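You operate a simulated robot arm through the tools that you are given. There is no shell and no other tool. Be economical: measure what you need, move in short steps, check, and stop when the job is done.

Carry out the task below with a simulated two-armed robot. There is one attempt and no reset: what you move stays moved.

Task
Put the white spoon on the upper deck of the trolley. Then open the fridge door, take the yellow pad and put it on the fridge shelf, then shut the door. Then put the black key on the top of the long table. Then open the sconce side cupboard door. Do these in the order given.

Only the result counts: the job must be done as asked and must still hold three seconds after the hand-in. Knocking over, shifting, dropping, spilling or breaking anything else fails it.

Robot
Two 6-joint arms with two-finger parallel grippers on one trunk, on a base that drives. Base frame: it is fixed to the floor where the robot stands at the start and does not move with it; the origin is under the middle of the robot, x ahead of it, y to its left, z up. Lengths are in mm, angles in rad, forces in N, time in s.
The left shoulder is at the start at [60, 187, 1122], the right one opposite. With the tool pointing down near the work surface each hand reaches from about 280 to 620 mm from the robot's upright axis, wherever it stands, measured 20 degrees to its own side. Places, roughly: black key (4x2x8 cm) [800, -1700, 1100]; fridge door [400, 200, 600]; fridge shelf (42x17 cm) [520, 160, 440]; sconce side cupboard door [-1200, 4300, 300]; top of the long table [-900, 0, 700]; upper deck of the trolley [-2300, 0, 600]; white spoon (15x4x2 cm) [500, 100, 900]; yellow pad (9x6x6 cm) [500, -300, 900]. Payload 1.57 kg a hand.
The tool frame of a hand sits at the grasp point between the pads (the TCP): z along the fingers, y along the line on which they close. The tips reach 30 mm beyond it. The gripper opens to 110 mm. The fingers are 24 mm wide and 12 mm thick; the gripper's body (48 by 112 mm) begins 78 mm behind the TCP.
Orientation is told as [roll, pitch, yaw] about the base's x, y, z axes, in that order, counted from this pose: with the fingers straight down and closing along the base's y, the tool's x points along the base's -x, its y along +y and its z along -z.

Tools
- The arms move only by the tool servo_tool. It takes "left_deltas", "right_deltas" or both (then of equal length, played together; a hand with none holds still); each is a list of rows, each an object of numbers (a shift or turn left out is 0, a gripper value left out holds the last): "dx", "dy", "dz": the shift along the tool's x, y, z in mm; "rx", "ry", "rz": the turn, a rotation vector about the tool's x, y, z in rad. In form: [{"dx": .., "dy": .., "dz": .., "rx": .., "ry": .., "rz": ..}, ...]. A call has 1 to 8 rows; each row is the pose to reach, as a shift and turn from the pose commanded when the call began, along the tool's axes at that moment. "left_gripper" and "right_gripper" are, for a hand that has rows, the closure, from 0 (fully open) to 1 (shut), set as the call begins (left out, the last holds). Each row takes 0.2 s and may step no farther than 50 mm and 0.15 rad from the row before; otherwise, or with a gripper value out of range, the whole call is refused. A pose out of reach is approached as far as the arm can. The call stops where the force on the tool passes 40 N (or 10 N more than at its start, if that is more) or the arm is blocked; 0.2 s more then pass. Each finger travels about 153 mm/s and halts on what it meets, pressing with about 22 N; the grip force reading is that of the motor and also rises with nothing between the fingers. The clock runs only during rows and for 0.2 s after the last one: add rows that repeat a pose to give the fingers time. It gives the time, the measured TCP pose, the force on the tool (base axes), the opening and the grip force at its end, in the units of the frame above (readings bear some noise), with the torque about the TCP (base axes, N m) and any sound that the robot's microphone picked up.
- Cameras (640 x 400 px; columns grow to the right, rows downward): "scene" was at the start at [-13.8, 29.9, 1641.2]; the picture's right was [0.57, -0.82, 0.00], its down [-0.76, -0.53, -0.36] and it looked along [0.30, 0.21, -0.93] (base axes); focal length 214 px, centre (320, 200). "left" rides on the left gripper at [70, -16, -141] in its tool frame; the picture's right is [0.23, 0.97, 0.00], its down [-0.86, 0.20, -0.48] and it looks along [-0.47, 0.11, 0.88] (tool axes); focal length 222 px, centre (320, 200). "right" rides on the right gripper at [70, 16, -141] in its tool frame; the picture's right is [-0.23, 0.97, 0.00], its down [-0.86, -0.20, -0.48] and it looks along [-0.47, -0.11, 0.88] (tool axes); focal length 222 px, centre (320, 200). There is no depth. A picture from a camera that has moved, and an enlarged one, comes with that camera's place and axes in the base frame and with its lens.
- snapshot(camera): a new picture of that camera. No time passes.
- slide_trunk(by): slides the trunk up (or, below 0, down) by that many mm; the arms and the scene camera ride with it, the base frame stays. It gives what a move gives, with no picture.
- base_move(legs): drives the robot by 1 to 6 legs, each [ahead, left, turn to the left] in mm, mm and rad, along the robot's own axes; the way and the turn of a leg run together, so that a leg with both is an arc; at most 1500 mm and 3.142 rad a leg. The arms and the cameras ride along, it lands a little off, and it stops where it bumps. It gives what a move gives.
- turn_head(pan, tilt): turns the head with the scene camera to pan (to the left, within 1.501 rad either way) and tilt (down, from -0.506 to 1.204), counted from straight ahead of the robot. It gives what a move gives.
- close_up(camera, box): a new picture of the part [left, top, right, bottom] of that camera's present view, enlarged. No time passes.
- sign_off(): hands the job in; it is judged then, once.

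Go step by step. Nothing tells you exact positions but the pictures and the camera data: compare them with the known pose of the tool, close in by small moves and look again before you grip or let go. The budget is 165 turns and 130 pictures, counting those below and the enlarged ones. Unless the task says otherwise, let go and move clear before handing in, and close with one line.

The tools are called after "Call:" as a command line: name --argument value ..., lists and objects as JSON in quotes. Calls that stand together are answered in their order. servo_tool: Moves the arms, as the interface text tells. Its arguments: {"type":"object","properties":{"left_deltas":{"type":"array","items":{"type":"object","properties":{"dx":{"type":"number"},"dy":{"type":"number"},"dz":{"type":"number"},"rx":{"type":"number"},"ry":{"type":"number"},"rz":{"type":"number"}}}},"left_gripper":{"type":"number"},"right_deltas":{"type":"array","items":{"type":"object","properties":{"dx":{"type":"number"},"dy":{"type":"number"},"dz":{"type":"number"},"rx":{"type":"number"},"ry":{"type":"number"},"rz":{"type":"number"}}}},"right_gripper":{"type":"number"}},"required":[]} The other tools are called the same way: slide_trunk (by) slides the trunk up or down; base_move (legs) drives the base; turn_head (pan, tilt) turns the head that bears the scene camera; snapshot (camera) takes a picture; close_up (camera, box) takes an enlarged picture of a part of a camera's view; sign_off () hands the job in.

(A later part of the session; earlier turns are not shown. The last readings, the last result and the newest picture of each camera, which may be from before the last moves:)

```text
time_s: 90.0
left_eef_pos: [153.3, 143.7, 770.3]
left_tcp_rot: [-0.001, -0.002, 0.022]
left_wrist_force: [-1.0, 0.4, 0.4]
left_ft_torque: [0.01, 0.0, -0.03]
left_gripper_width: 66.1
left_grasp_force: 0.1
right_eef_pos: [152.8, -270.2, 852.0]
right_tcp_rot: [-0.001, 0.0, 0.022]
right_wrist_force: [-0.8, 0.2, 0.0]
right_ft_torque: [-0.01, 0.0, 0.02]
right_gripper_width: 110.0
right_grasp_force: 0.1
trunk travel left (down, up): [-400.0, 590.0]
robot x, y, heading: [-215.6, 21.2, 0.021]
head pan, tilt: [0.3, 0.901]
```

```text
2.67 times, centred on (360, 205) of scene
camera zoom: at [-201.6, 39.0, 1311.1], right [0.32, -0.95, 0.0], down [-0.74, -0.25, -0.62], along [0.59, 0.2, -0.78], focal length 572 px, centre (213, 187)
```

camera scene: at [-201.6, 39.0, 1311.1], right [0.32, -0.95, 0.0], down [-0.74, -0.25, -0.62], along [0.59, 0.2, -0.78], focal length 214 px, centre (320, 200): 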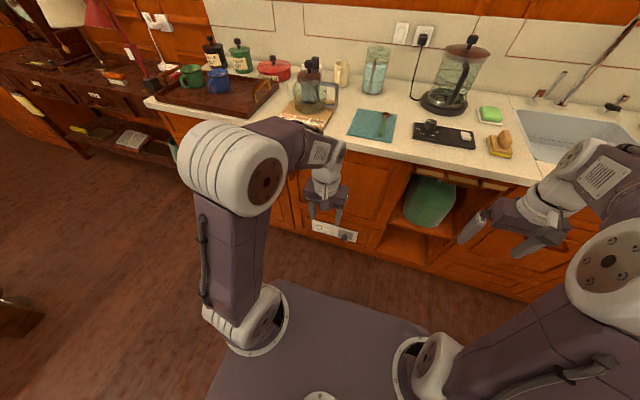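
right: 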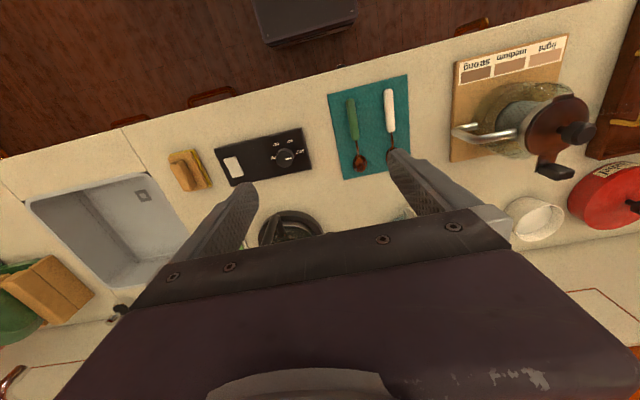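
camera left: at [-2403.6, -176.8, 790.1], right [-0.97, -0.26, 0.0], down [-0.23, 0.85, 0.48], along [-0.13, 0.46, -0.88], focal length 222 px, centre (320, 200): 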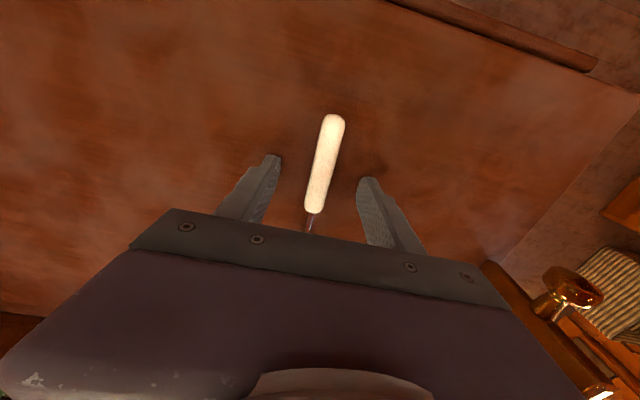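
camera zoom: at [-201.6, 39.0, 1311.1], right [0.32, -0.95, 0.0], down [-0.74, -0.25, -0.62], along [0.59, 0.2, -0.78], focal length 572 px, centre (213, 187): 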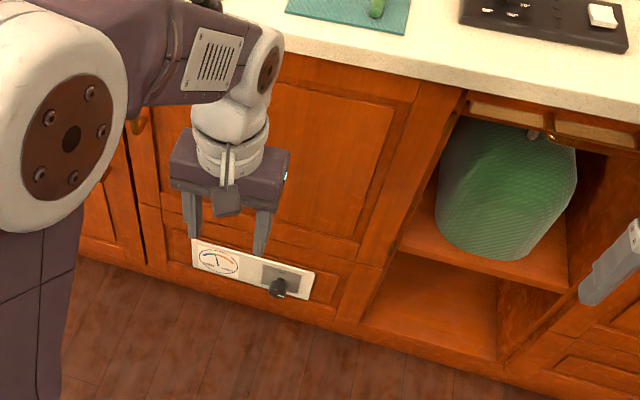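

The fridge door is the panel with the gauge and knob. My left hand hides its handle, so I move it aside.

Call:
servo_tool --left_deltas '[{"dy": 45}, {"dy": 90}, {"dy": 135}, {"dy": 180}, {"dy": 225}, {"dy": 270}, {"dy": 300}]'

Call:
turn_head --pan 0.3 --tilt 0.75

Call:
snapshot --camera "scene"

Call:
snapshot --camera "right"

```text
time_s: 91.6
left_eef_pos: [145.0, 443.5, 772.4]
left_tcp_rot: [0.001, -0.001, 0.02]
left_wrist_force: [0.3, 0.1, -0.3]
left_ft_torque: [-0.01, 0.0, 0.03]
left_gripper_width: 65.8
left_grasp_force: 0.0
right_eef_pos: [151.5, -271.3, 851.6]
right_tcp_rot: [0.0, -0.001, 0.022]
right_wrist_force: [0.3, 0.4, 0.0]
right_ft_torque: [0.02, 0.0, 0.01]
right_gripper_width: 109.8
right_grasp_force: 0.0
trunk travel left (down, up): [-400.0, 590.0]
robot x, y, heading: [-214.0, 19.5, 0.023]
head pan, tilt: [0.3, 0.901]
```

```text
time_s: 92.3
left_eef_pos: [145.6, 441.7, 771.1]
left_tcp_rot: [0.0, -0.002, 0.023]
left_wrist_force: [0.3, -0.6, 0.1]
left_ft_torque: [0.01, -0.01, 0.01]
left_gripper_width: 66.1
left_grasp_force: 0.1
right_eef_pos: [152.0, -271.7, 851.2]
right_tcp_rot: [0.001, 0.0, 0.023]
right_wrist_force: [0.1, 0.2, -0.2]
right_ft_torque: [0.02, 0.02, 0.03]
right_gripper_width: 109.9
right_grasp_force: 0.2
trunk travel left (down, up): [-400.0, 590.0]
robot x, y, heading: [-212.9, 18.0, 0.026]
head pan, tilt: [0.3, 0.75]
```

```text
101 pictures are left
camera scene: at [-194.6, 41.4, 1322.9], right [0.32, -0.95, 0.0], down [-0.65, -0.22, -0.73], along [0.69, 0.23, -0.68], focal length 214 px, centre (320, 200)
```

scene: 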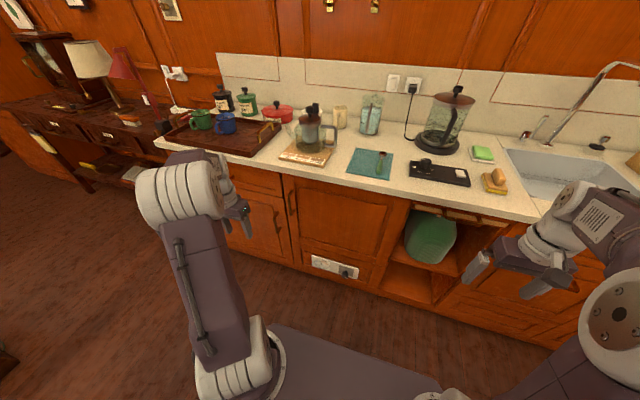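

```text
100 pictures are left
camera right: at [81.5, -257.5, 993.3], right [0.2, 0.98, 0.0], down [0.86, -0.18, 0.48], along [0.47, -0.1, -0.88], focal length 222 px, centre (320, 200)
```

right: 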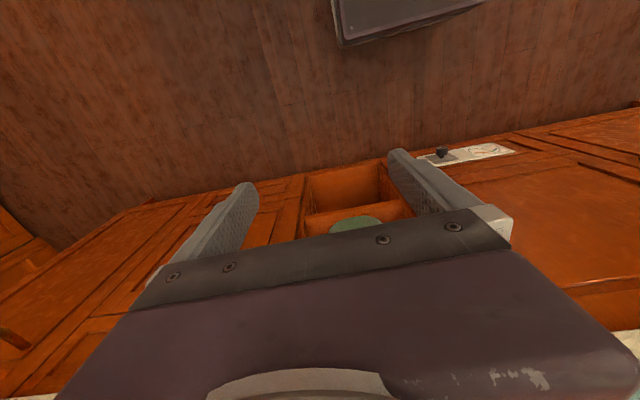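

Call:
close_up --camera "scene" --box '[240, 160, 440, 285]'

Call:
close_up --camera "scene" --box '[440, 140, 540, 202]'

```text
3.20 times, centred on (340, 222) of scene
camera zoom: at [-194.6, 41.4, 1322.9], right [0.32, -0.95, 0.0], down [-0.65, -0.22, -0.73], along [0.69, 0.23, -0.68], focal length 686 px, centre (256, 128)
```

zoom: 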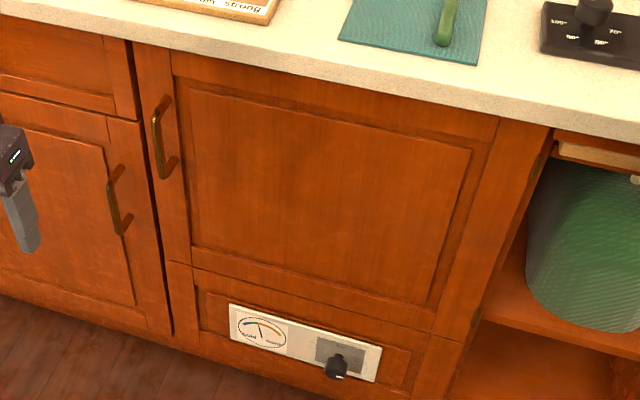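

```text
6.40 times, centred on (490, 171) of scene
camera zoom: at [-194.6, 41.4, 1322.9], right [0.32, -0.95, 0.0], down [-0.65, -0.22, -0.73], along [0.69, 0.23, -0.68], focal length 1373 px, centre (-768, 386)
```

zoom: 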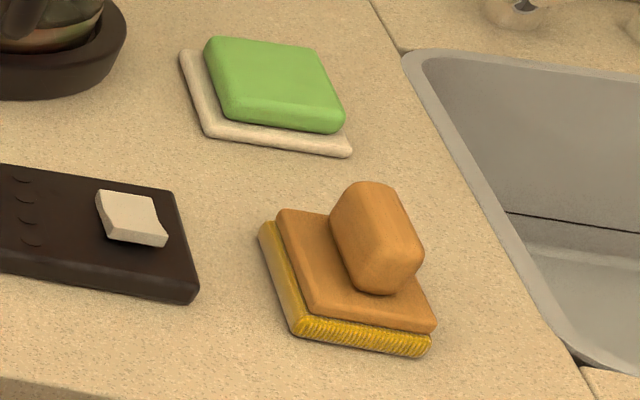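

The fridge door has a vertical bar handle at about [360, 353, 720] and hinges on the right at y≈-84, z 495/797. I'll shift left and turn the left hand horizontal to grip the bar.

Call:
base_move --legs '[[-20, 225, -0.024]]'

Call:
servo_tool --left_deltas '[{"dx": -20, "ry": -0.14}, {"dx": -40, "ry": -0.28}, {"dx": -60, "ry": -0.42}, {"dx": -80, "ry": -0.56}, {"dx": -95, "ry": -0.7}, {"dx": -95, "ry": -0.84}, {"dx": -95, "ry": -0.98}, {"dx": -95, "ry": -1.12}]' --left_gripper 0.2

Call:
snapshot --camera "scene"

```text
time_s: 94.0
left_eef_pos: [133.6, 657.0, 771.3]
left_tcp_rot: [-0.002, -0.002, 0.001]
left_wrist_force: [-0.8, 0.3, 0.3]
left_ft_torque: [0.02, -0.01, -0.01]
left_gripper_width: 66.0
left_grasp_force: 0.0
right_eef_pos: [123.7, -55.7, 851.6]
right_tcp_rot: [-0.001, 0.0, 0.003]
right_wrist_force: [-0.6, -0.6, 1.1]
right_ft_torque: [-0.03, -0.01, 0.0]
right_gripper_width: 109.9
right_grasp_force: 0.1
trunk travel left (down, up): [-400.0, 590.0]
robot x, y, heading: [-234.4, 241.2, 0.007]
head pan, tilt: [0.3, 0.75]
```

```text
time_s: 95.8
left_eef_pos: [227.5, 657.5, 770.7]
left_tcp_rot: [-0.002, -1.121, 0.004]
left_wrist_force: [0.0, -0.1, 0.8]
left_ft_torque: [0.0, 0.02, 0.03]
left_gripper_width: 87.9
left_grasp_force: 0.2
right_eef_pos: [122.9, -56.9, 850.8]
right_tcp_rot: [0.0, -0.002, 0.0]
right_wrist_force: [0.5, -0.6, -0.2]
right_ft_torque: [-0.01, -0.02, 0.03]
right_gripper_width: 110.1
right_grasp_force: 0.2
trunk travel left (down, up): [-400.0, 590.0]
robot x, y, heading: [-237.3, 242.5, -0.003]
head pan, tilt: [0.3, 0.75]
```

```text
97 pictures are left
camera scene: at [-216.5, 264.3, 1323.0], right [0.3, -0.95, 0.0], down [-0.65, -0.2, -0.73], along [0.7, 0.22, -0.68], focal length 214 px, centre (320, 200)
```

scene: 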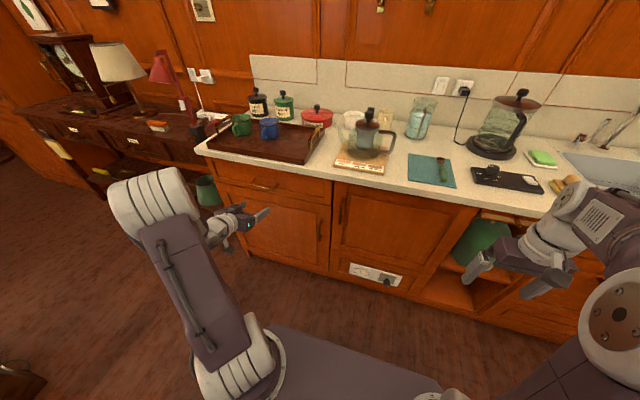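

The horizontal wrist posture works. Finishing the rotation and moving across to the handle's y.

Call:
servo_tool --left_deltas '[{"dy": -40, "ry": -0.14}, {"dy": -80, "ry": -0.28}, {"dy": -120, "ry": -0.42}, {"dy": -160, "ry": -0.449}, {"dy": -200, "ry": -0.449}, {"dy": -240, "ry": -0.449}, {"dy": -280, "ry": -0.449}, {"dy": -304, "ry": -0.449}]'

Call:
snapshot --camera "left"

Call:
close_up --camera "scene" --box '[240, 160, 440, 285]'

```text
time_s: 97.6
left_eef_pos: [279.9, 467.2, 835.9]
left_tcp_rot: [-1.241, -1.44, 1.192]
left_wrist_force: [-0.1, -0.2, 0.4]
left_ft_torque: [-0.01, 0.01, 0.03]
left_gripper_width: 88.0
left_grasp_force: 0.1
left hand out of reach, approached as far as the arm can: row 2, 3, 4, 5, 6, 7, 8
right_eef_pos: [124.7, -57.7, 851.3]
right_tcp_rot: [0.0, -0.002, 0.0]
right_wrist_force: [-0.4, 0.3, 0.9]
right_ft_torque: [-0.01, 0.03, 0.01]
right_gripper_width: 110.1
right_grasp_force: 0.0
trunk travel left (down, up): [-400.0, 590.0]
robot x, y, heading: [-235.3, 242.3, -0.0]
head pan, tilt: [0.3, 0.75]
```

```text
96 pictures are left
camera left: at [134.6, 450.0, 773.2], right [0.03, 0.94, -0.35], down [-0.43, 0.33, 0.84], along [0.9, 0.12, 0.41], focal length 222 px, centre (320, 200)
```

left: 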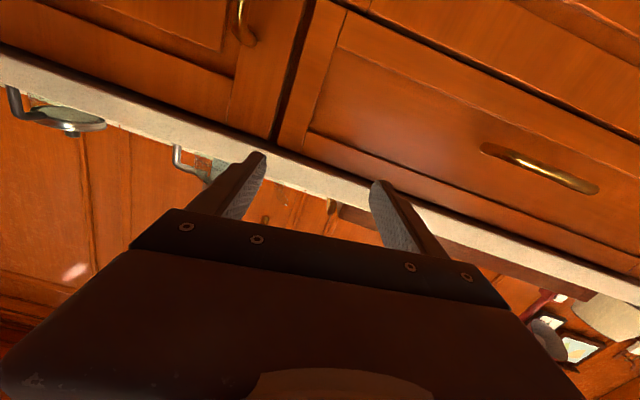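

```text
3.20 times, centred on (340, 222) of scene
camera zoom: at [-215.7, 263.0, 1322.9], right [0.3, -0.95, 0.0], down [-0.65, -0.2, -0.73], along [0.7, 0.22, -0.68], focal length 686 px, centre (256, 128)
```

zoom: 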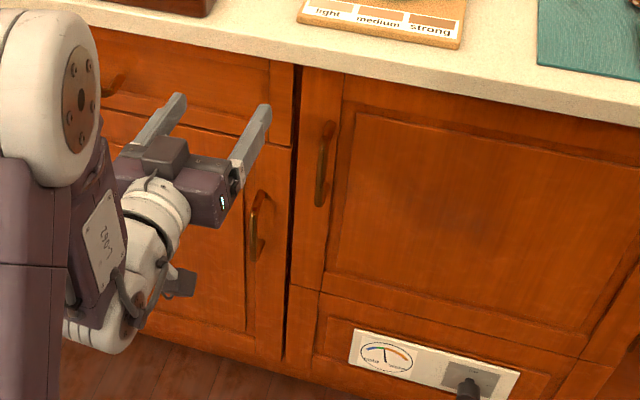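

The fully horizontal pose is too cramped so close to the body. A 50° tilt should serve as well for a vertical bar; I'll rotate back to pitch ≈ -0.9.

Call:
servo_tool --left_deltas '[{"ry": 0.14}, {"ry": 0.28}, {"ry": 0.42}, {"ry": 0.56}, {"ry": 0.67}, {"ry": 0.67}]'

```text
time_s: 99.0
left_eef_pos: [278.1, 466.1, 836.9]
left_tcp_rot: [-0.188, -0.851, 0.099]
left_wrist_force: [-1.1, -0.4, -0.8]
left_ft_torque: [-0.01, -0.02, -0.04]
left_gripper_width: 88.0
left_grasp_force: 0.1
right_eef_pos: [123.2, -56.4, 851.0]
right_tcp_rot: [0.0, -0.001, 0.0]
right_wrist_force: [0.4, 0.1, -0.4]
right_ft_torque: [0.04, -0.02, -0.02]
right_gripper_width: 109.7
right_grasp_force: 0.0
trunk travel left (down, up): [-400.0, 590.0]
robot x, y, heading: [-234.2, 241.7, 0.005]
head pan, tilt: [0.3, 0.75]
```

Rotation worked from the clipped pose. Now squaring up the orientation and lining up in front of the handle.

Call:
servo_tool --left_deltas '[{"rx": -0.112, "ry": -0.049, "rz": 0.068}, {"dx": 24, "dy": -28, "dz": 13, "rx": -0.112, "ry": -0.049, "rz": 0.068}, {"dx": 48, "dy": -56, "dz": 26, "rx": -0.112, "ry": -0.049, "rz": 0.068}, {"dx": 72, "dy": -85, "dz": 39, "rx": -0.112, "ry": -0.049, "rz": 0.068}, {"dx": 97, "dy": -113, "dz": 51, "rx": -0.112, "ry": -0.049, "rz": 0.068}, {"dx": 97, "dy": -113, "dz": 51, "rx": -0.112, "ry": -0.049, "rz": 0.068}]'

Call:
snapshot --camera "left"

Call:
close_up --camera "scene" --box '[240, 160, 440, 285]'

```text
time_s: 100.4
left_eef_pos: [252.8, 464.4, 779.2]
left_tcp_rot: [-0.006, -0.905, -0.001]
left_wrist_force: [-0.1, -0.4, 0.8]
left_ft_torque: [0.03, 0.0, -0.03]
left_gripper_width: 88.0
left_grasp_force: 0.1
left hand out of reach, approached as far as the arm can: row 2, 3, 4, 5, 6
right_eef_pos: [122.7, -56.3, 852.7]
right_tcp_rot: [0.0, 0.0, 0.002]
right_wrist_force: [0.3, 0.5, -1.0]
right_ft_torque: [0.0, 0.03, 0.01]
right_gripper_width: 110.1
right_grasp_force: 0.0
trunk travel left (down, up): [-400.0, 590.0]
robot x, y, heading: [-236.6, 242.1, 0.004]
head pan, tilt: [0.3, 0.75]
```

```text
94 pictures are left
camera left: at [97.9, 449.4, 810.2], right [-0.14, 0.97, -0.18], down [0.15, 0.2, 0.97], along [0.98, 0.1, -0.18], focal length 222 px, centre (320, 200)
```

left: 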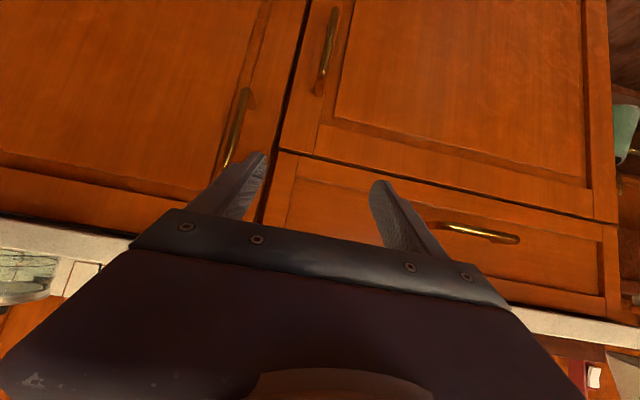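

```text
3.20 times, centred on (340, 222) of scene
camera zoom: at [-216.8, 263.4, 1323.0], right [0.3, -0.95, 0.0], down [-0.65, -0.2, -0.73], along [0.7, 0.22, -0.68], focal length 686 px, centre (256, 128)
```

zoom: 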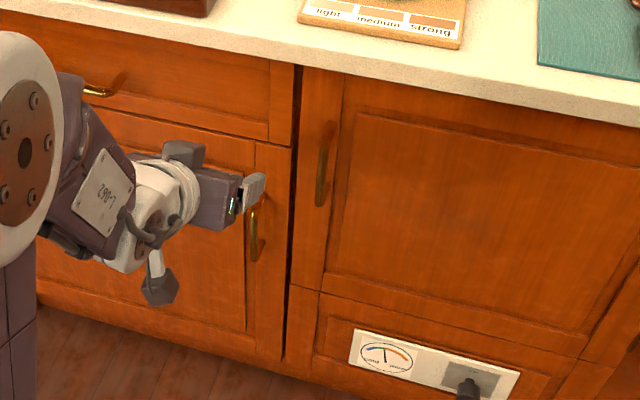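

The arm has no reach toward its centreline in this posture, so I'll shift the base right instead, putting the handle at the hand's comfortable lateral offset.

Call:
base_move --legs '[[0, -111, 0]]'

Call:
servo_tool --left_deltas '[{"dx": 15, "dz": 25}, {"dx": 30, "dz": 45}, {"dx": 30, "dz": 45}]'

Call:
snapshot --camera "left"

```text
time_s: 101.6
left_eef_pos: [253.7, 349.4, 778.6]
left_tcp_rot: [-0.004, -0.905, -0.002]
left_wrist_force: [-0.1, 0.0, 0.4]
left_ft_torque: [0.05, 0.03, -0.01]
left_gripper_width: 88.2
left_grasp_force: 0.2
right_eef_pos: [122.4, -170.0, 851.5]
right_tcp_rot: [0.003, 0.001, -0.001]
right_wrist_force: [-0.7, 0.1, -0.6]
right_ft_torque: [-0.01, 0.0, -0.01]
right_gripper_width: 110.2
right_grasp_force: 0.0
trunk travel left (down, up): [-400.0, 590.0]
robot x, y, heading: [-232.8, 126.0, -0.0]
head pan, tilt: [0.3, 0.75]
```

```text
time_s: 102.4
left_eef_pos: [274.9, 357.5, 733.8]
left_tcp_rot: [-0.025, -0.9, 0.012]
left_wrist_force: [0.3, 0.2, 0.2]
left_ft_torque: [0.02, -0.03, -0.01]
left_gripper_width: 87.7
left_grasp_force: 0.0
left hand out of reach, approached as far as the arm can: row 1, 2, 3
right_eef_pos: [123.0, -169.6, 850.9]
right_tcp_rot: [0.0, 0.0, 0.001]
right_wrist_force: [0.3, 0.6, 0.1]
right_ft_torque: [0.03, -0.04, 0.03]
right_gripper_width: 109.7
right_grasp_force: 0.0
trunk travel left (down, up): [-400.0, 590.0]
robot x, y, heading: [-238.0, 132.0, -0.0]
head pan, tilt: [0.3, 0.75]
```

```text
92 pictures are left
camera left: at [120.4, 345.7, 766.8], right [-0.13, 0.97, -0.19], down [0.16, 0.21, 0.96], along [0.98, 0.1, -0.18], focal length 222 px, centre (320, 200)
```

left: 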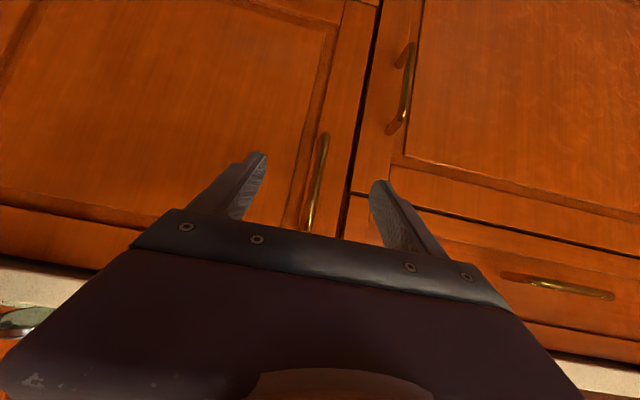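

The fridge handle is right between the fingers' lines, at y≈361, z 647–780. Moving forward toward it.

Call:
servo_tool --left_deltas '[{"dx": -12, "dz": 16, "dy": 2}, {"dx": -25, "dz": 31, "dy": 4}, {"dx": -37, "dz": 47, "dy": 4}, {"dx": -37, "dz": 47, "dy": 4}]'

Call:
snapshot --camera "left"

```text
time_s: 103.4
left_eef_pos: [334.3, 363.2, 735.0]
left_tcp_rot: [-0.008, -0.905, -0.001]
left_wrist_force: [0.1, -0.7, 0.7]
left_ft_torque: [-0.03, -0.01, 0.02]
left_gripper_width: 88.1
left_grasp_force: 0.2
right_eef_pos: [122.7, -169.2, 851.5]
right_tcp_rot: [-0.001, -0.001, 0.0]
right_wrist_force: [0.6, 0.5, 0.1]
right_ft_torque: [0.04, -0.01, 0.02]
right_gripper_width: 109.9
right_grasp_force: 0.1
trunk travel left (down, up): [-400.0, 590.0]
robot x, y, heading: [-235.5, 126.8, -0.004]
head pan, tilt: [0.3, 0.75]
```

```text
91 pictures are left
camera left: at [179.7, 347.5, 766.7], right [-0.14, 0.97, -0.18], down [0.15, 0.2, 0.97], along [0.98, 0.1, -0.18], focal length 222 px, centre (320, 200)
```

left: 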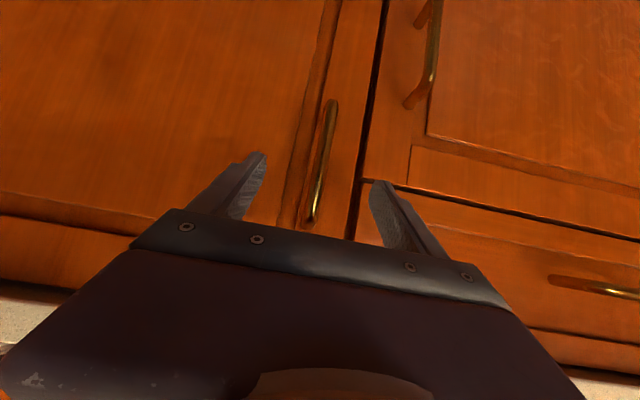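

Now within reach and aligned. I'll inch forward to find contact with the door, then close on the bar.

Call:
servo_tool --left_deltas '[{"dx": -5, "dz": 6}, {"dx": -9, "dz": 12}, {"dx": -9, "dz": 12}]'

Call:
servo_tool --left_deltas '[{"dx": 0, "dz": 0}, {"dx": 0, "dz": 0}, {"dx": 0, "dz": 0}]' --left_gripper 0.95

Call:
snapshot --camera "left"

```text
time_s: 104.2
left_eef_pos: [348.5, 362.2, 735.0]
left_tcp_rot: [-0.006, -0.904, 0.0]
left_wrist_force: [0.4, 0.3, 0.4]
left_ft_torque: [-0.01, -0.01, 0.04]
left_gripper_width: 87.8
left_grasp_force: 0.0
right_eef_pos: [122.4, -169.6, 851.7]
right_tcp_rot: [0.001, 0.001, 0.002]
right_wrist_force: [0.3, 0.2, 0.0]
right_ft_torque: [0.0, -0.02, -0.03]
right_gripper_width: 109.9
right_grasp_force: 0.1
trunk travel left (down, up): [-400.0, 590.0]
robot x, y, heading: [-234.3, 128.0, 0.004]
head pan, tilt: [0.3, 0.75]
```

```text
time_s: 105.0
left_eef_pos: [347.7, 360.6, 734.2]
left_tcp_rot: [-0.005, -0.904, -0.006]
left_wrist_force: [-0.9, -6.4, -2.4]
left_ft_torque: [0.27, -0.31, -0.1]
left_gripper_width: 12.9
left_grasp_force: 29.6
right_eef_pos: [122.8, -170.2, 852.5]
right_tcp_rot: [-0.001, 0.002, 0.001]
right_wrist_force: [0.3, 0.6, 0.4]
right_ft_torque: [0.01, 0.01, 0.0]
right_gripper_width: 110.1
right_grasp_force: 0.2
trunk travel left (down, up): [-400.0, 590.0]
robot x, y, heading: [-237.7, 131.2, 0.003]
head pan, tilt: [0.3, 0.75]
```

```text
90 pictures are left
camera left: at [194.3, 346.4, 765.5], right [-0.13, 0.97, -0.18], down [0.15, 0.2, 0.97], along [0.98, 0.1, -0.18], focal length 222 px, centre (320, 200)
```

left: 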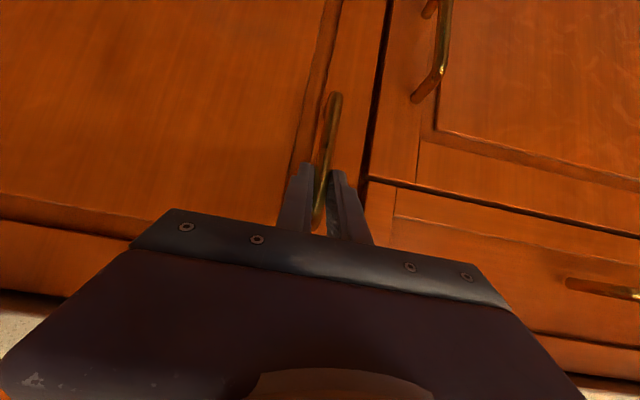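

The bar is gripped (13 mm). I'll raise the right hand out of the way, then swing the door by driving the base on an arc about the hinge at roughly [372, -84].

Call:
servo_tool --right_deltas '[{"dz": -40}, {"dz": -80}, {"dz": -120}, {"dz": -150}]'

Call:
base_move --legs '[[-26, -73, 0.12]]'

Call:
snapshot --camera "left"

```text
time_s: 106.0
left_eef_pos: [348.9, 361.0, 733.6]
left_tcp_rot: [-0.003, -0.905, -0.002]
left_wrist_force: [0.1, -7.9, -2.2]
left_ft_torque: [0.2, -0.11, -0.18]
left_gripper_width: 12.7
left_grasp_force: 29.7
right_eef_pos: [123.9, -169.0, 1002.0]
right_tcp_rot: [0.001, 0.001, 0.0]
right_wrist_force: [-0.6, 0.5, 0.3]
right_ft_torque: [0.0, 0.01, -0.02]
right_gripper_width: 109.7
right_grasp_force: 0.0
trunk travel left (down, up): [-400.0, 590.0]
robot x, y, heading: [-235.5, 129.9, -0.001]
head pan, tilt: [0.3, 0.75]
```

```text
time_s: 107.0
left_eef_pos: [296.7, 350.9, 733.7]
left_tcp_rot: [0.0, -0.906, 0.114]
left_wrist_force: [7.0, -28.6, -5.7]
left_ft_torque: [-0.21, -0.31, -0.25]
left_gripper_width: 12.8
left_grasp_force: 29.5
right_eef_pos: [135.5, -201.3, 1000.5]
right_tcp_rot: [0.005, 0.002, 0.121]
right_wrist_force: [0.3, 0.6, 0.3]
right_ft_torque: [0.04, -0.04, -0.05]
right_gripper_width: 110.1
right_grasp_force: 0.0
trunk travel left (down, up): [-400.0, 590.0]
robot x, y, heading: [-256.9, 50.4, 0.123]
head pan, tilt: [0.3, 0.75]
```

```text
89 pictures are left
camera left: at [144.7, 319.0, 765.6], right [-0.25, 0.95, -0.18], down [0.13, 0.22, 0.97], along [0.96, 0.22, -0.18], focal length 222 px, centre (320, 200)
```

left: 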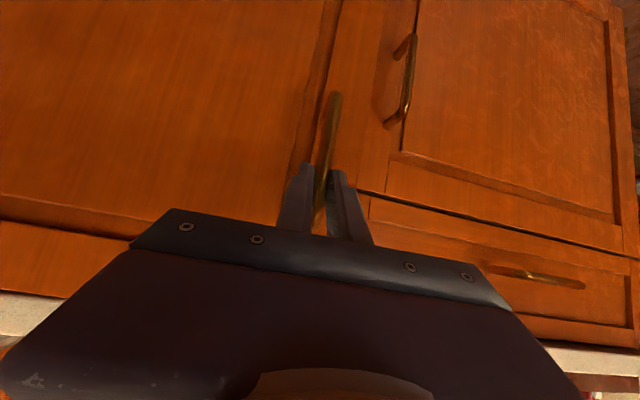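

The door is opening. There's a sideways force of ~-28 N on the hand; I'll test relieving it with a small shift.

Call:
servo_tool --left_deltas '[{"dy": -4}, {"dy": -4}]'

```text
time_s: 107.7
left_eef_pos: [295.8, 351.2, 733.5]
left_tcp_rot: [-0.011, -0.904, 0.121]
left_wrist_force: [-0.9, 7.8, 0.5]
left_ft_torque: [0.97, -0.01, 0.08]
left_gripper_width: 12.8
left_grasp_force: 29.2
right_eef_pos: [134.5, -197.6, 1002.2]
right_tcp_rot: [-0.001, 0.002, 0.12]
right_wrist_force: [-0.3, -0.5, -0.3]
right_ft_torque: [0.01, -0.01, 0.02]
right_gripper_width: 110.0
right_grasp_force: 0.0
trunk travel left (down, up): [-400.0, 590.0]
robot x, y, heading: [-258.7, 56.6, 0.119]
head pan, tilt: [0.3, 0.75]
```

Force is relieved. Continuing the swing in short arcs with corrections.

Call:
base_move --legs '[[-34, -104, 0.17]]'

```text
time_s: 108.8
left_eef_pos: [226.7, 328.9, 734.4]
left_tcp_rot: [-0.005, -0.902, 0.282]
left_wrist_force: [7.8, -19.2, -5.1]
left_ft_torque: [0.3, -0.35, -0.18]
left_gripper_width: 12.9
left_grasp_force: 29.4
right_eef_pos: [161.4, -239.1, 1000.2]
right_tcp_rot: [0.003, 0.0, 0.291]
right_wrist_force: [-0.3, -0.2, 0.3]
right_ft_torque: [0.01, -0.01, 0.01]
right_gripper_width: 110.0
right_grasp_force: 0.1
trunk travel left (down, up): [-400.0, 590.0]
robot x, y, heading: [-271.6, -53.0, 0.297]
head pan, tilt: [0.3, 0.75]
```

Call:
servo_tool --left_deltas '[{"dy": -2}, {"dy": -2}]'

Call:
base_move --legs '[[-38, -110, 0.17]]'

Call:
servo_tool --left_deltas '[{"dy": -2}, {"dy": -2}]'

```text
time_s: 109.4
left_eef_pos: [226.7, 330.0, 734.4]
left_tcp_rot: [-0.01, -0.903, 0.283]
left_wrist_force: [-0.2, 1.1, -3.2]
left_ft_torque: [0.95, -0.18, -0.06]
left_gripper_width: 12.9
left_grasp_force: 29.7
right_eef_pos: [159.7, -236.4, 1001.5]
right_tcp_rot: [0.0, 0.0, 0.292]
right_wrist_force: [-0.3, 0.3, 0.0]
right_ft_torque: [-0.05, -0.03, 0.05]
right_gripper_width: 109.9
right_grasp_force: 0.1
trunk travel left (down, up): [-400.0, 590.0]
robot x, y, heading: [-272.3, -54.7, 0.295]
head pan, tilt: [0.3, 0.75]
```

```text
time_s: 110.7
left_eef_pos: [158.0, 293.1, 735.1]
left_tcp_rot: [-0.013, -0.903, 0.461]
left_wrist_force: [-7.0, 11.7, -1.4]
left_ft_torque: [1.07, 0.27, 0.24]
left_gripper_width: 12.7
left_grasp_force: 29.8
right_eef_pos: [189.2, -275.5, 1002.1]
right_tcp_rot: [0.0, 0.0, 0.464]
right_wrist_force: [-1.3, 0.4, -0.9]
right_ft_torque: [0.01, -0.01, 0.02]
right_gripper_width: 110.0
right_grasp_force: 0.1
trunk travel left (down, up): [-400.0, 590.0]
robot x, y, heading: [-262.6, -167.5, 0.466]
head pan, tilt: [0.3, 0.75]
```

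```text
time_s: 111.3
left_eef_pos: [158.6, 293.7, 733.6]
left_tcp_rot: [-0.015, -0.903, 0.463]
left_wrist_force: [-6.7, 11.6, 1.5]
left_ft_torque: [0.87, 0.67, 0.17]
left_gripper_width: 13.0
left_grasp_force: 30.0
right_eef_pos: [188.6, -273.1, 1002.9]
right_tcp_rot: [-0.002, 0.001, 0.462]
right_wrist_force: [0.1, -0.2, -0.4]
right_ft_torque: [0.03, -0.01, 0.01]
right_gripper_width: 110.1
right_grasp_force: 0.1
trunk travel left (down, up): [-400.0, 590.0]
robot x, y, heading: [-265.7, -168.8, 0.461]
head pan, tilt: [0.3, 0.75]
```

Smooth so far (≈27° open). Continuing with two more arcs.

Call:
base_move --legs '[[-37, -108, 0.17]]'

Call:
base_move --legs '[[-37, -108, 0.17]]'

Call:
snapshot --camera "scene"

```text
time_s: 112.5
left_eef_pos: [97.4, 246.3, 734.3]
left_tcp_rot: [-0.02, -0.905, 0.638]
left_wrist_force: [-14.7, 18.0, 1.0]
left_ft_torque: [1.08, 0.49, 0.38]
left_gripper_width: 13.0
left_grasp_force: 29.5
right_eef_pos: [223.8, -307.8, 1001.5]
right_tcp_rot: [-0.003, 0.001, 0.635]
right_wrist_force: [0.5, 0.6, 0.0]
right_ft_torque: [0.03, -0.02, -0.01]
right_gripper_width: 110.1
right_grasp_force: 0.1
trunk travel left (down, up): [-400.0, 590.0]
robot x, y, heading: [-239.4, -281.8, 0.642]
head pan, tilt: [0.3, 0.75]
```

```text
time_s: 113.7
left_eef_pos: [44.8, 189.6, 734.3]
left_tcp_rot: [-0.018, -0.903, 0.808]
left_wrist_force: [-14.3, 13.3, -1.1]
left_ft_torque: [0.93, 0.71, 0.34]
left_gripper_width: 12.9
left_grasp_force: 29.7
right_eef_pos: [265.1, -335.7, 1003.3]
right_tcp_rot: [-0.001, 0.0, 0.804]
right_wrist_force: [-0.5, 0.1, 0.4]
right_ft_torque: [0.0, 0.04, -0.01]
right_gripper_width: 110.1
right_grasp_force: 0.1
trunk travel left (down, up): [-400.0, 590.0]
robot x, y, heading: [-198.2, -385.7, 0.805]
head pan, tilt: [0.3, 0.75]
```

```text
88 pictures are left
camera scene: at [-202.4, -358.9, 1322.9], right [0.89, -0.45, 0.0], down [-0.31, -0.61, -0.73], along [0.33, 0.65, -0.68], focal length 214 px, centre (320, 200)
```

scene: 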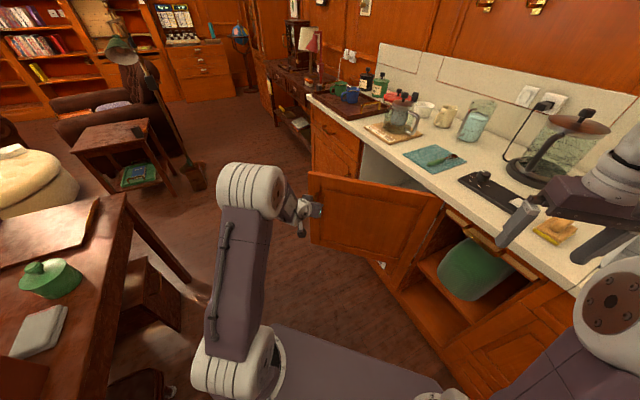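

Door is about 46° open. One more arc, then I'll release the handle.

Call:
base_move --legs '[[-37, -108, 0.17]]'

Call:
servo_tool --left_deltas '[{"dx": 0}, {"dx": 0}]' --left_gripper 0.4

Call:
servo_tool --left_deltas '[{"dz": -40}, {"dz": -80}, {"dz": -110, "dx": -20}, {"dz": -120, "dx": -50}, {"dz": -120, "dx": -50}]'

Call:
snapshot --camera "scene"

Call:
snapshot --camera "left"

```text
time_s: 114.9
left_eef_pos: [5.4, 125.9, 735.0]
left_tcp_rot: [-0.018, -0.904, 0.978]
left_wrist_force: [-12.0, 7.0, -2.4]
left_ft_torque: [0.74, 0.84, 0.29]
left_gripper_width: 13.2
left_grasp_force: 29.8
right_eef_pos: [310.4, -355.4, 1000.4]
right_tcp_rot: [-0.001, 0.0, 0.975]
right_wrist_force: [-0.4, -0.2, -0.4]
right_ft_torque: [-0.01, 0.0, 0.0]
right_gripper_width: 110.1
right_grasp_force: 0.1
trunk travel left (down, up): [-400.0, 590.0]
robot x, y, heading: [-134.6, -486.7, 0.97]
head pan, tilt: [0.3, 0.75]
```

```text
time_s: 115.5
left_eef_pos: [6.0, 125.6, 735.1]
left_tcp_rot: [-0.017, -0.905, 0.974]
left_wrist_force: [-0.2, 0.6, -0.4]
left_ft_torque: [0.01, -0.01, -0.05]
left_gripper_width: 65.8
left_grasp_force: 0.0
right_eef_pos: [312.9, -354.5, 1000.8]
right_tcp_rot: [0.0, 0.0, 0.975]
right_wrist_force: [0.0, 0.0, 0.6]
right_ft_torque: [0.01, 0.01, -0.01]
right_gripper_width: 109.9
right_grasp_force: 0.0
trunk travel left (down, up): [-400.0, 590.0]
robot x, y, heading: [-136.9, -485.1, 0.975]
head pan, tilt: [0.3, 0.75]
```

```text
time_s: 116.7
left_eef_pos: [-30.9, 73.8, 848.9]
left_tcp_rot: [-0.016, -0.904, 0.977]
left_wrist_force: [-0.1, -0.4, -0.6]
left_ft_torque: [-0.02, -0.02, -0.02]
left_gripper_width: 66.0
left_grasp_force: 0.1
right_eef_pos: [312.4, -354.4, 1001.6]
right_tcp_rot: [-0.001, 0.0, 0.974]
right_wrist_force: [-0.3, 0.9, 0.4]
right_ft_torque: [-0.02, 0.02, 0.0]
right_gripper_width: 109.8
right_grasp_force: 0.1
trunk travel left (down, up): [-400.0, 590.0]
robot x, y, heading: [-135.1, -484.4, 0.968]
head pan, tilt: [0.3, 0.75]
```

```text
87 pictures are left
camera scene: at [-145.6, -457.5, 1322.9], right [0.96, -0.29, 0.0], down [-0.2, -0.65, -0.73], along [0.21, 0.7, -0.68], focal length 214 px, centre (320, 200)
```

scene: 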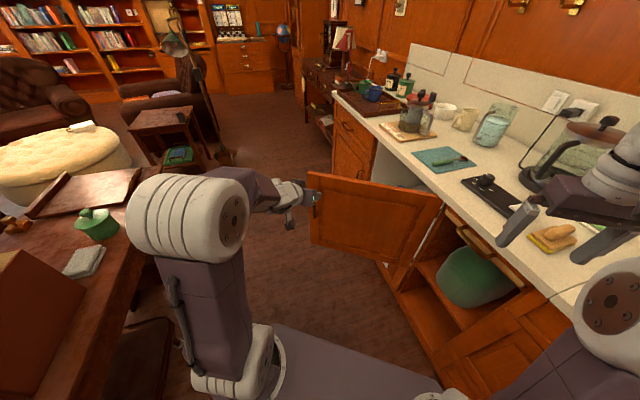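

```text
86 pictures are left
camera left: at [-105.8, -60.6, 879.7], right [-0.88, 0.44, -0.19], down [-0.08, 0.24, 0.97], along [0.47, 0.86, -0.18], focal length 222 px, centre (320, 200)
```

left: 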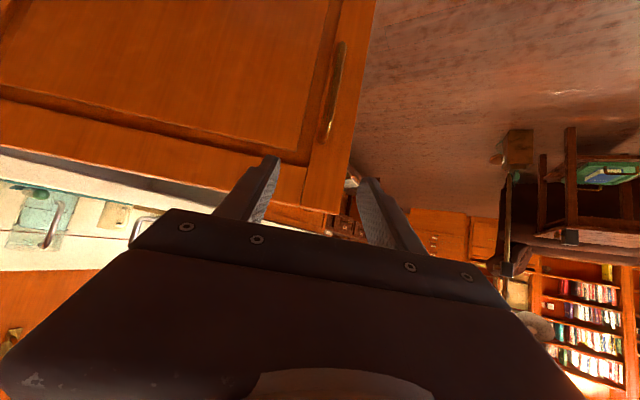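

The door stays open at ~56°. Next the pad at about [490, -312]: I'll raise the trunk, turn to face the counter, and look at it with the left hand camera.

Call:
slide_trunk --by 250

Call:
base_move --legs '[[0, 0, -0.97], [20, -50, 0]]'

Call:
turn_head --pan 0.3 --tilt 0.9

Call:
snapshot --camera "scene"

Call:
snapshot --camera "left"

```text
time_s: 119.3
left_eef_pos: [-31.0, 74.0, 1097.2]
left_tcp_rot: [-0.014, -0.902, 0.977]
left_wrist_force: [-0.2, -0.3, 0.9]
left_ft_torque: [0.0, 0.0, 0.0]
left_gripper_width: 66.0
left_grasp_force: 0.1
right_eef_pos: [311.7, -355.7, 1251.4]
right_tcp_rot: [-0.001, 0.001, 0.974]
right_wrist_force: [0.7, 0.3, 0.8]
right_ft_torque: [0.04, -0.05, 0.03]
right_gripper_width: 110.0
right_grasp_force: 0.0
trunk travel left (down, up): [-650.0, 340.0]
robot x, y, heading: [-133.0, -487.5, 0.97]
head pan, tilt: [0.3, 0.75]
```

```text
time_s: 122.7
left_eef_pos: [401.9, -298.3, 1098.9]
left_tcp_rot: [-0.018, -0.903, 0.016]
left_wrist_force: [0.0, 0.5, 0.8]
left_ft_torque: [0.0, -0.03, 0.0]
left_gripper_width: 65.9
left_grasp_force: 0.1
right_eef_pos: [246.7, -825.6, 1251.6]
right_tcp_rot: [-0.002, -0.001, 0.01]
right_wrist_force: [-0.2, 0.4, 0.6]
right_ft_torque: [0.01, -0.01, 0.01]
right_gripper_width: 110.1
right_grasp_force: 0.0
trunk travel left (down, up): [-650.0, 340.0]
robot x, y, heading: [-116.2, -532.3, 0.012]
head pan, tilt: [0.3, 0.75]
```

```text
time_s: 123.4
left_eef_pos: [404.6, -301.7, 1097.2]
left_tcp_rot: [-0.014, -0.903, 0.013]
left_wrist_force: [-0.9, -0.1, 0.4]
left_ft_torque: [0.01, 0.03, 0.03]
left_gripper_width: 66.0
left_grasp_force: 0.1
right_eef_pos: [247.5, -830.0, 1251.4]
right_tcp_rot: [0.001, 0.0, 0.011]
right_wrist_force: [-0.2, 0.4, -0.4]
right_ft_torque: [0.03, 0.0, -0.01]
right_gripper_width: 109.9
right_grasp_force: 0.1
trunk travel left (down, up): [-650.0, 340.0]
robot x, y, heading: [-114.7, -535.6, 0.012]
head pan, tilt: [0.3, 0.901]
```

```text
85 pictures are left
camera scene: at [-103.3, -516.0, 1561.1], right [0.31, -0.95, 0.0], down [-0.75, -0.24, -0.62], along [0.59, 0.19, -0.78], focal length 214 px, centre (320, 200)
```

scene: 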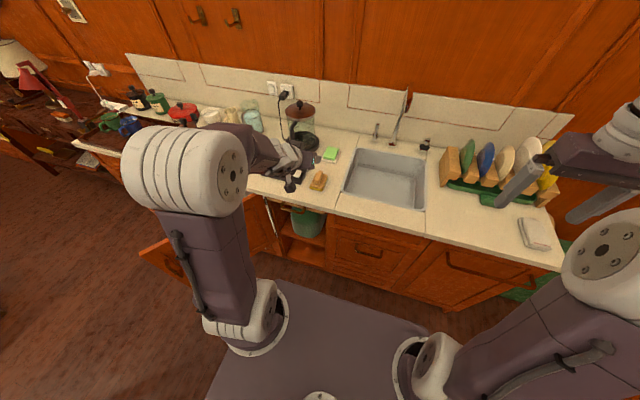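

```text
84 pictures are left
camera left: at [249.2, -317.9, 1129.5], right [-0.14, 0.97, -0.19], down [0.15, 0.21, 0.97], along [0.98, 0.11, -0.18], focal length 222 px, centre (320, 200)
```

left: 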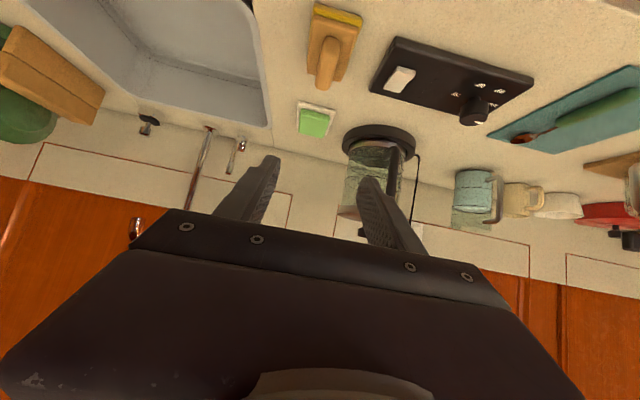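

Call:
close_up --camera "left" --box '[260, 0, 420, 100]'

Call:
close_up --camera "scene" --box '[270, 140, 366, 200]'

```text
4.00 times, centred on (340, 50) of left
camera zoom: at [249.2, -317.9, 1129.5], right [-0.14, 0.97, -0.19], down [0.15, 0.21, 0.97], along [0.98, 0.11, -0.18], focal length 888 px, centre (240, 800)
```

zoom: 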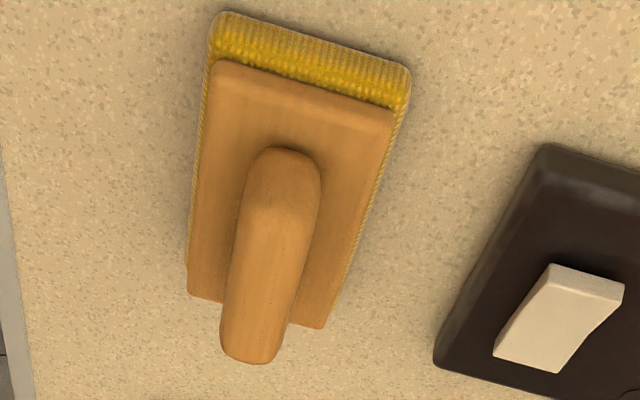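

```text
6.67 times, centred on (318, 170) of scene
camera zoom: at [-103.3, -516.0, 1561.1], right [0.31, -0.95, 0.0], down [-0.75, -0.24, -0.62], along [0.59, 0.19, -0.78], focal length 1430 px, centre (333, 400)
```

zoom: 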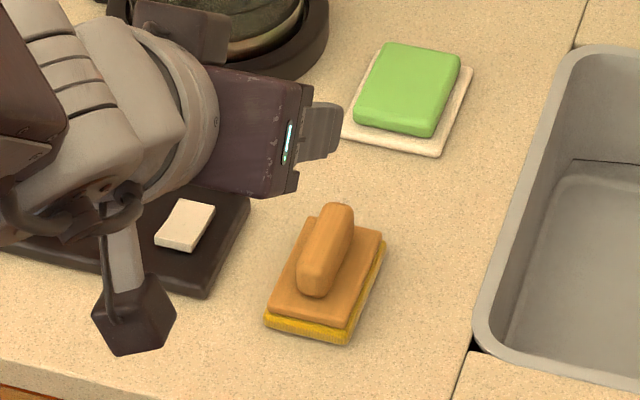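

The pad's knob runs along x, centre ≈[482, -315], top ≈940; I can grip it with the tilted left hand closing along y. Lowering and approaching.

Call:
slide_trunk --by -60

Call:
servo_tool --left_deltas '[{"dx": 7, "dy": -7, "dz": 37}, {"dx": 14, "dy": -14, "dz": 74, "rx": 0.0}, {"dx": 14, "dy": -14, "dz": 74}]'

Call:
snapshot --camera "left"

Call:
close_up --camera "scene" --box '[254, 120, 382, 200]'

```text
time_s: 124.4
left_eef_pos: [404.0, -300.6, 1038.0]
left_tcp_rot: [-0.017, -0.904, 0.015]
left_wrist_force: [1.0, -0.2, -0.5]
left_ft_torque: [0.0, -0.01, -0.02]
left_gripper_width: 65.8
left_grasp_force: 0.0
right_eef_pos: [245.9, -827.8, 1191.4]
right_tcp_rot: [-0.001, -0.001, 0.011]
right_wrist_force: [-0.1, 0.4, -0.3]
right_ft_torque: [0.01, 0.0, -0.01]
right_gripper_width: 110.3
right_grasp_force: 0.0
trunk travel left (down, up): [-590.0, 400.0]
robot x, y, heading: [-113.9, -533.6, 0.011]
head pan, tilt: [0.3, 0.901]
```

```text
time_s: 125.2
left_eef_pos: [451.5, -317.1, 981.7]
left_tcp_rot: [-0.014, -0.905, 0.013]
left_wrist_force: [0.1, -1.0, 0.9]
left_ft_torque: [0.01, 0.02, -0.01]
left_gripper_width: 65.8
left_grasp_force: 0.1
right_eef_pos: [245.3, -827.2, 1191.5]
right_tcp_rot: [0.0, -0.001, 0.012]
right_wrist_force: [1.3, 0.2, -0.3]
right_ft_torque: [-0.01, -0.02, -0.02]
right_gripper_width: 110.0
right_grasp_force: 0.1
trunk travel left (down, up): [-590.0, 400.0]
robot x, y, heading: [-116.1, -534.9, 0.008]
head pan, tilt: [0.3, 0.901]
```

```text
81 pictures are left
camera left: at [296.5, -331.9, 1013.4], right [-0.14, 0.97, -0.19], down [0.15, 0.21, 0.97], along [0.98, 0.11, -0.18], focal length 222 px, centre (320, 200)
```

left: 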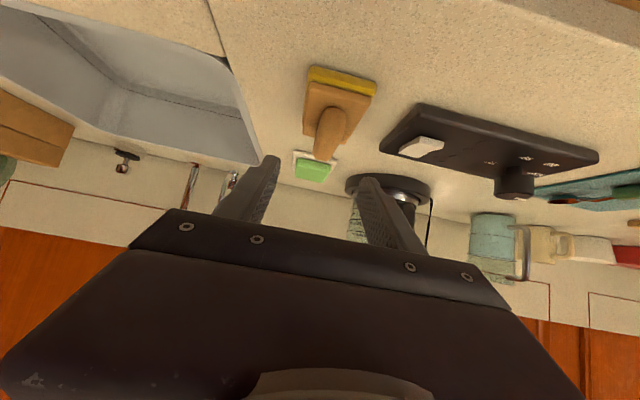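

```text
5.00 times, centred on (318, 160) of scene
camera zoom: at [-105.3, -514.1, 1501.1], right [0.31, -0.95, 0.0], down [-0.75, -0.24, -0.62], along [0.59, 0.19, -0.78], focal length 1072 px, centre (330, 400)
```

zoom: 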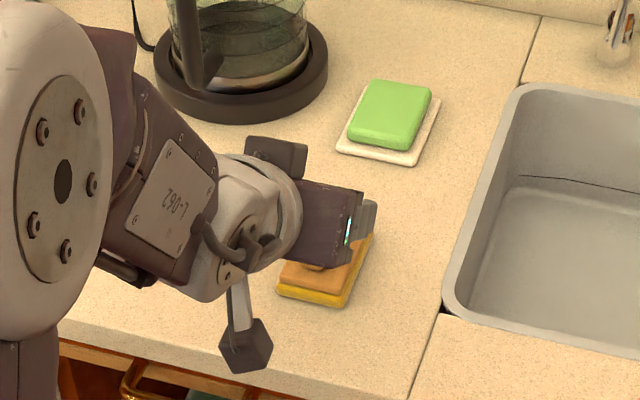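

Aligned in y. Descending on the knob in small steps with force check.

Call:
servo_tool --left_deltas '[{"dx": 8, "dy": 2, "dz": 12}, {"dx": 15, "dy": 3, "dz": 22}, {"dx": 20, "dy": 3, "dz": 30}, {"dx": 25, "dy": 3, "dz": 36}, {"dx": 25, "dy": 3, "dz": 36}]'

Call:
close_up --camera "scene" --box '[254, 120, 382, 200]'

Call:
snapshot --camera "left"

```text
time_s: 126.4
left_eef_pos: [464.1, -313.4, 939.5]
left_tcp_rot: [-0.025, -0.901, 0.013]
left_wrist_force: [0.4, 0.1, -1.0]
left_ft_torque: [0.0, -0.04, -0.01]
left_gripper_width: 66.2
left_grasp_force: 0.0
right_eef_pos: [246.6, -828.7, 1192.8]
right_tcp_rot: [0.0, -0.002, 0.01]
right_wrist_force: [0.1, -0.2, 0.1]
right_ft_torque: [0.01, 0.03, -0.01]
right_gripper_width: 110.3
right_grasp_force: 0.0
trunk travel left (down, up): [-590.0, 400.0]
robot x, y, heading: [-117.0, -535.7, 0.01]
head pan, tilt: [0.3, 0.901]
```

```text
5.00 times, centred on (318, 160) of scene
camera zoom: at [-104.2, -514.3, 1501.0], right [0.31, -0.95, 0.0], down [-0.75, -0.24, -0.62], along [0.59, 0.19, -0.78], focal length 1072 px, centre (330, 400)
```

zoom: 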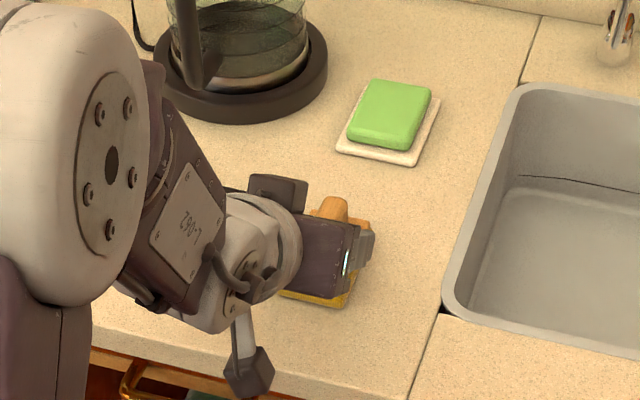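

```text
78 pictures are left
camera left: at [310.3, -326.6, 971.8], right [-0.14, 0.97, -0.19], down [0.16, 0.21, 0.96], along [0.98, 0.1, -0.18], focal length 222 px, centre (320, 200)
```

left: 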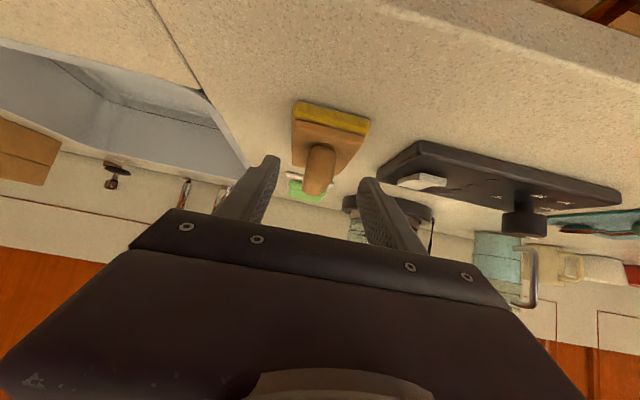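

The knob lies right between the fingertips. A touch lower, then close.

Call:
servo_tool --left_deltas '[{"dx": 2, "dz": 4}, {"dx": 3, "dz": 6}]'

Call:
servo_tool --left_deltas '[{"dx": 0}, {"dx": 0}, {"dx": 0}]' --left_gripper 1

Call:
snapshot --camera "left"

```text
time_s: 127.0
left_eef_pos: [467.3, -311.4, 934.5]
left_tcp_rot: [-0.024, -0.901, 0.013]
left_wrist_force: [0.5, -0.1, 0.0]
left_ft_torque: [0.03, 0.02, 0.0]
left_gripper_width: 66.0
left_grasp_force: 0.1
right_eef_pos: [245.7, -827.5, 1191.3]
right_tcp_rot: [-0.001, 0.001, 0.01]
right_wrist_force: [0.4, 0.1, -0.4]
right_ft_torque: [0.02, -0.01, -0.03]
right_gripper_width: 110.0
right_grasp_force: 0.1
trunk travel left (down, up): [-590.0, 400.0]
robot x, y, heading: [-117.3, -533.3, 0.013]
head pan, tilt: [0.3, 0.901]
```

```text
time_s: 127.8
left_eef_pos: [468.1, -309.7, 933.9]
left_tcp_rot: [-0.026, -0.899, 0.013]
left_wrist_force: [0.1, 0.2, 1.2]
left_ft_torque: [0.01, -0.08, 0.07]
left_gripper_width: 21.0
left_grasp_force: 22.3
right_eef_pos: [246.9, -828.1, 1192.2]
right_tcp_rot: [0.0, 0.001, 0.01]
right_wrist_force: [0.2, 0.5, 0.2]
right_ft_torque: [-0.02, 0.02, -0.03]
right_gripper_width: 110.0
right_grasp_force: 0.0
trunk travel left (down, up): [-590.0, 400.0]
robot x, y, heading: [-117.9, -537.5, 0.005]
head pan, tilt: [0.3, 0.901]
```

```text
77 pictures are left
camera left: at [313.9, -324.9, 966.2], right [-0.14, 0.97, -0.19], down [0.16, 0.21, 0.96], along [0.98, 0.1, -0.18], focal length 222 px, centre (320, 200)
```

left: 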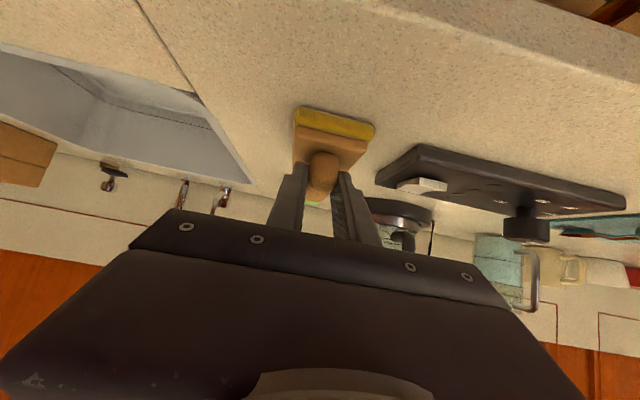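

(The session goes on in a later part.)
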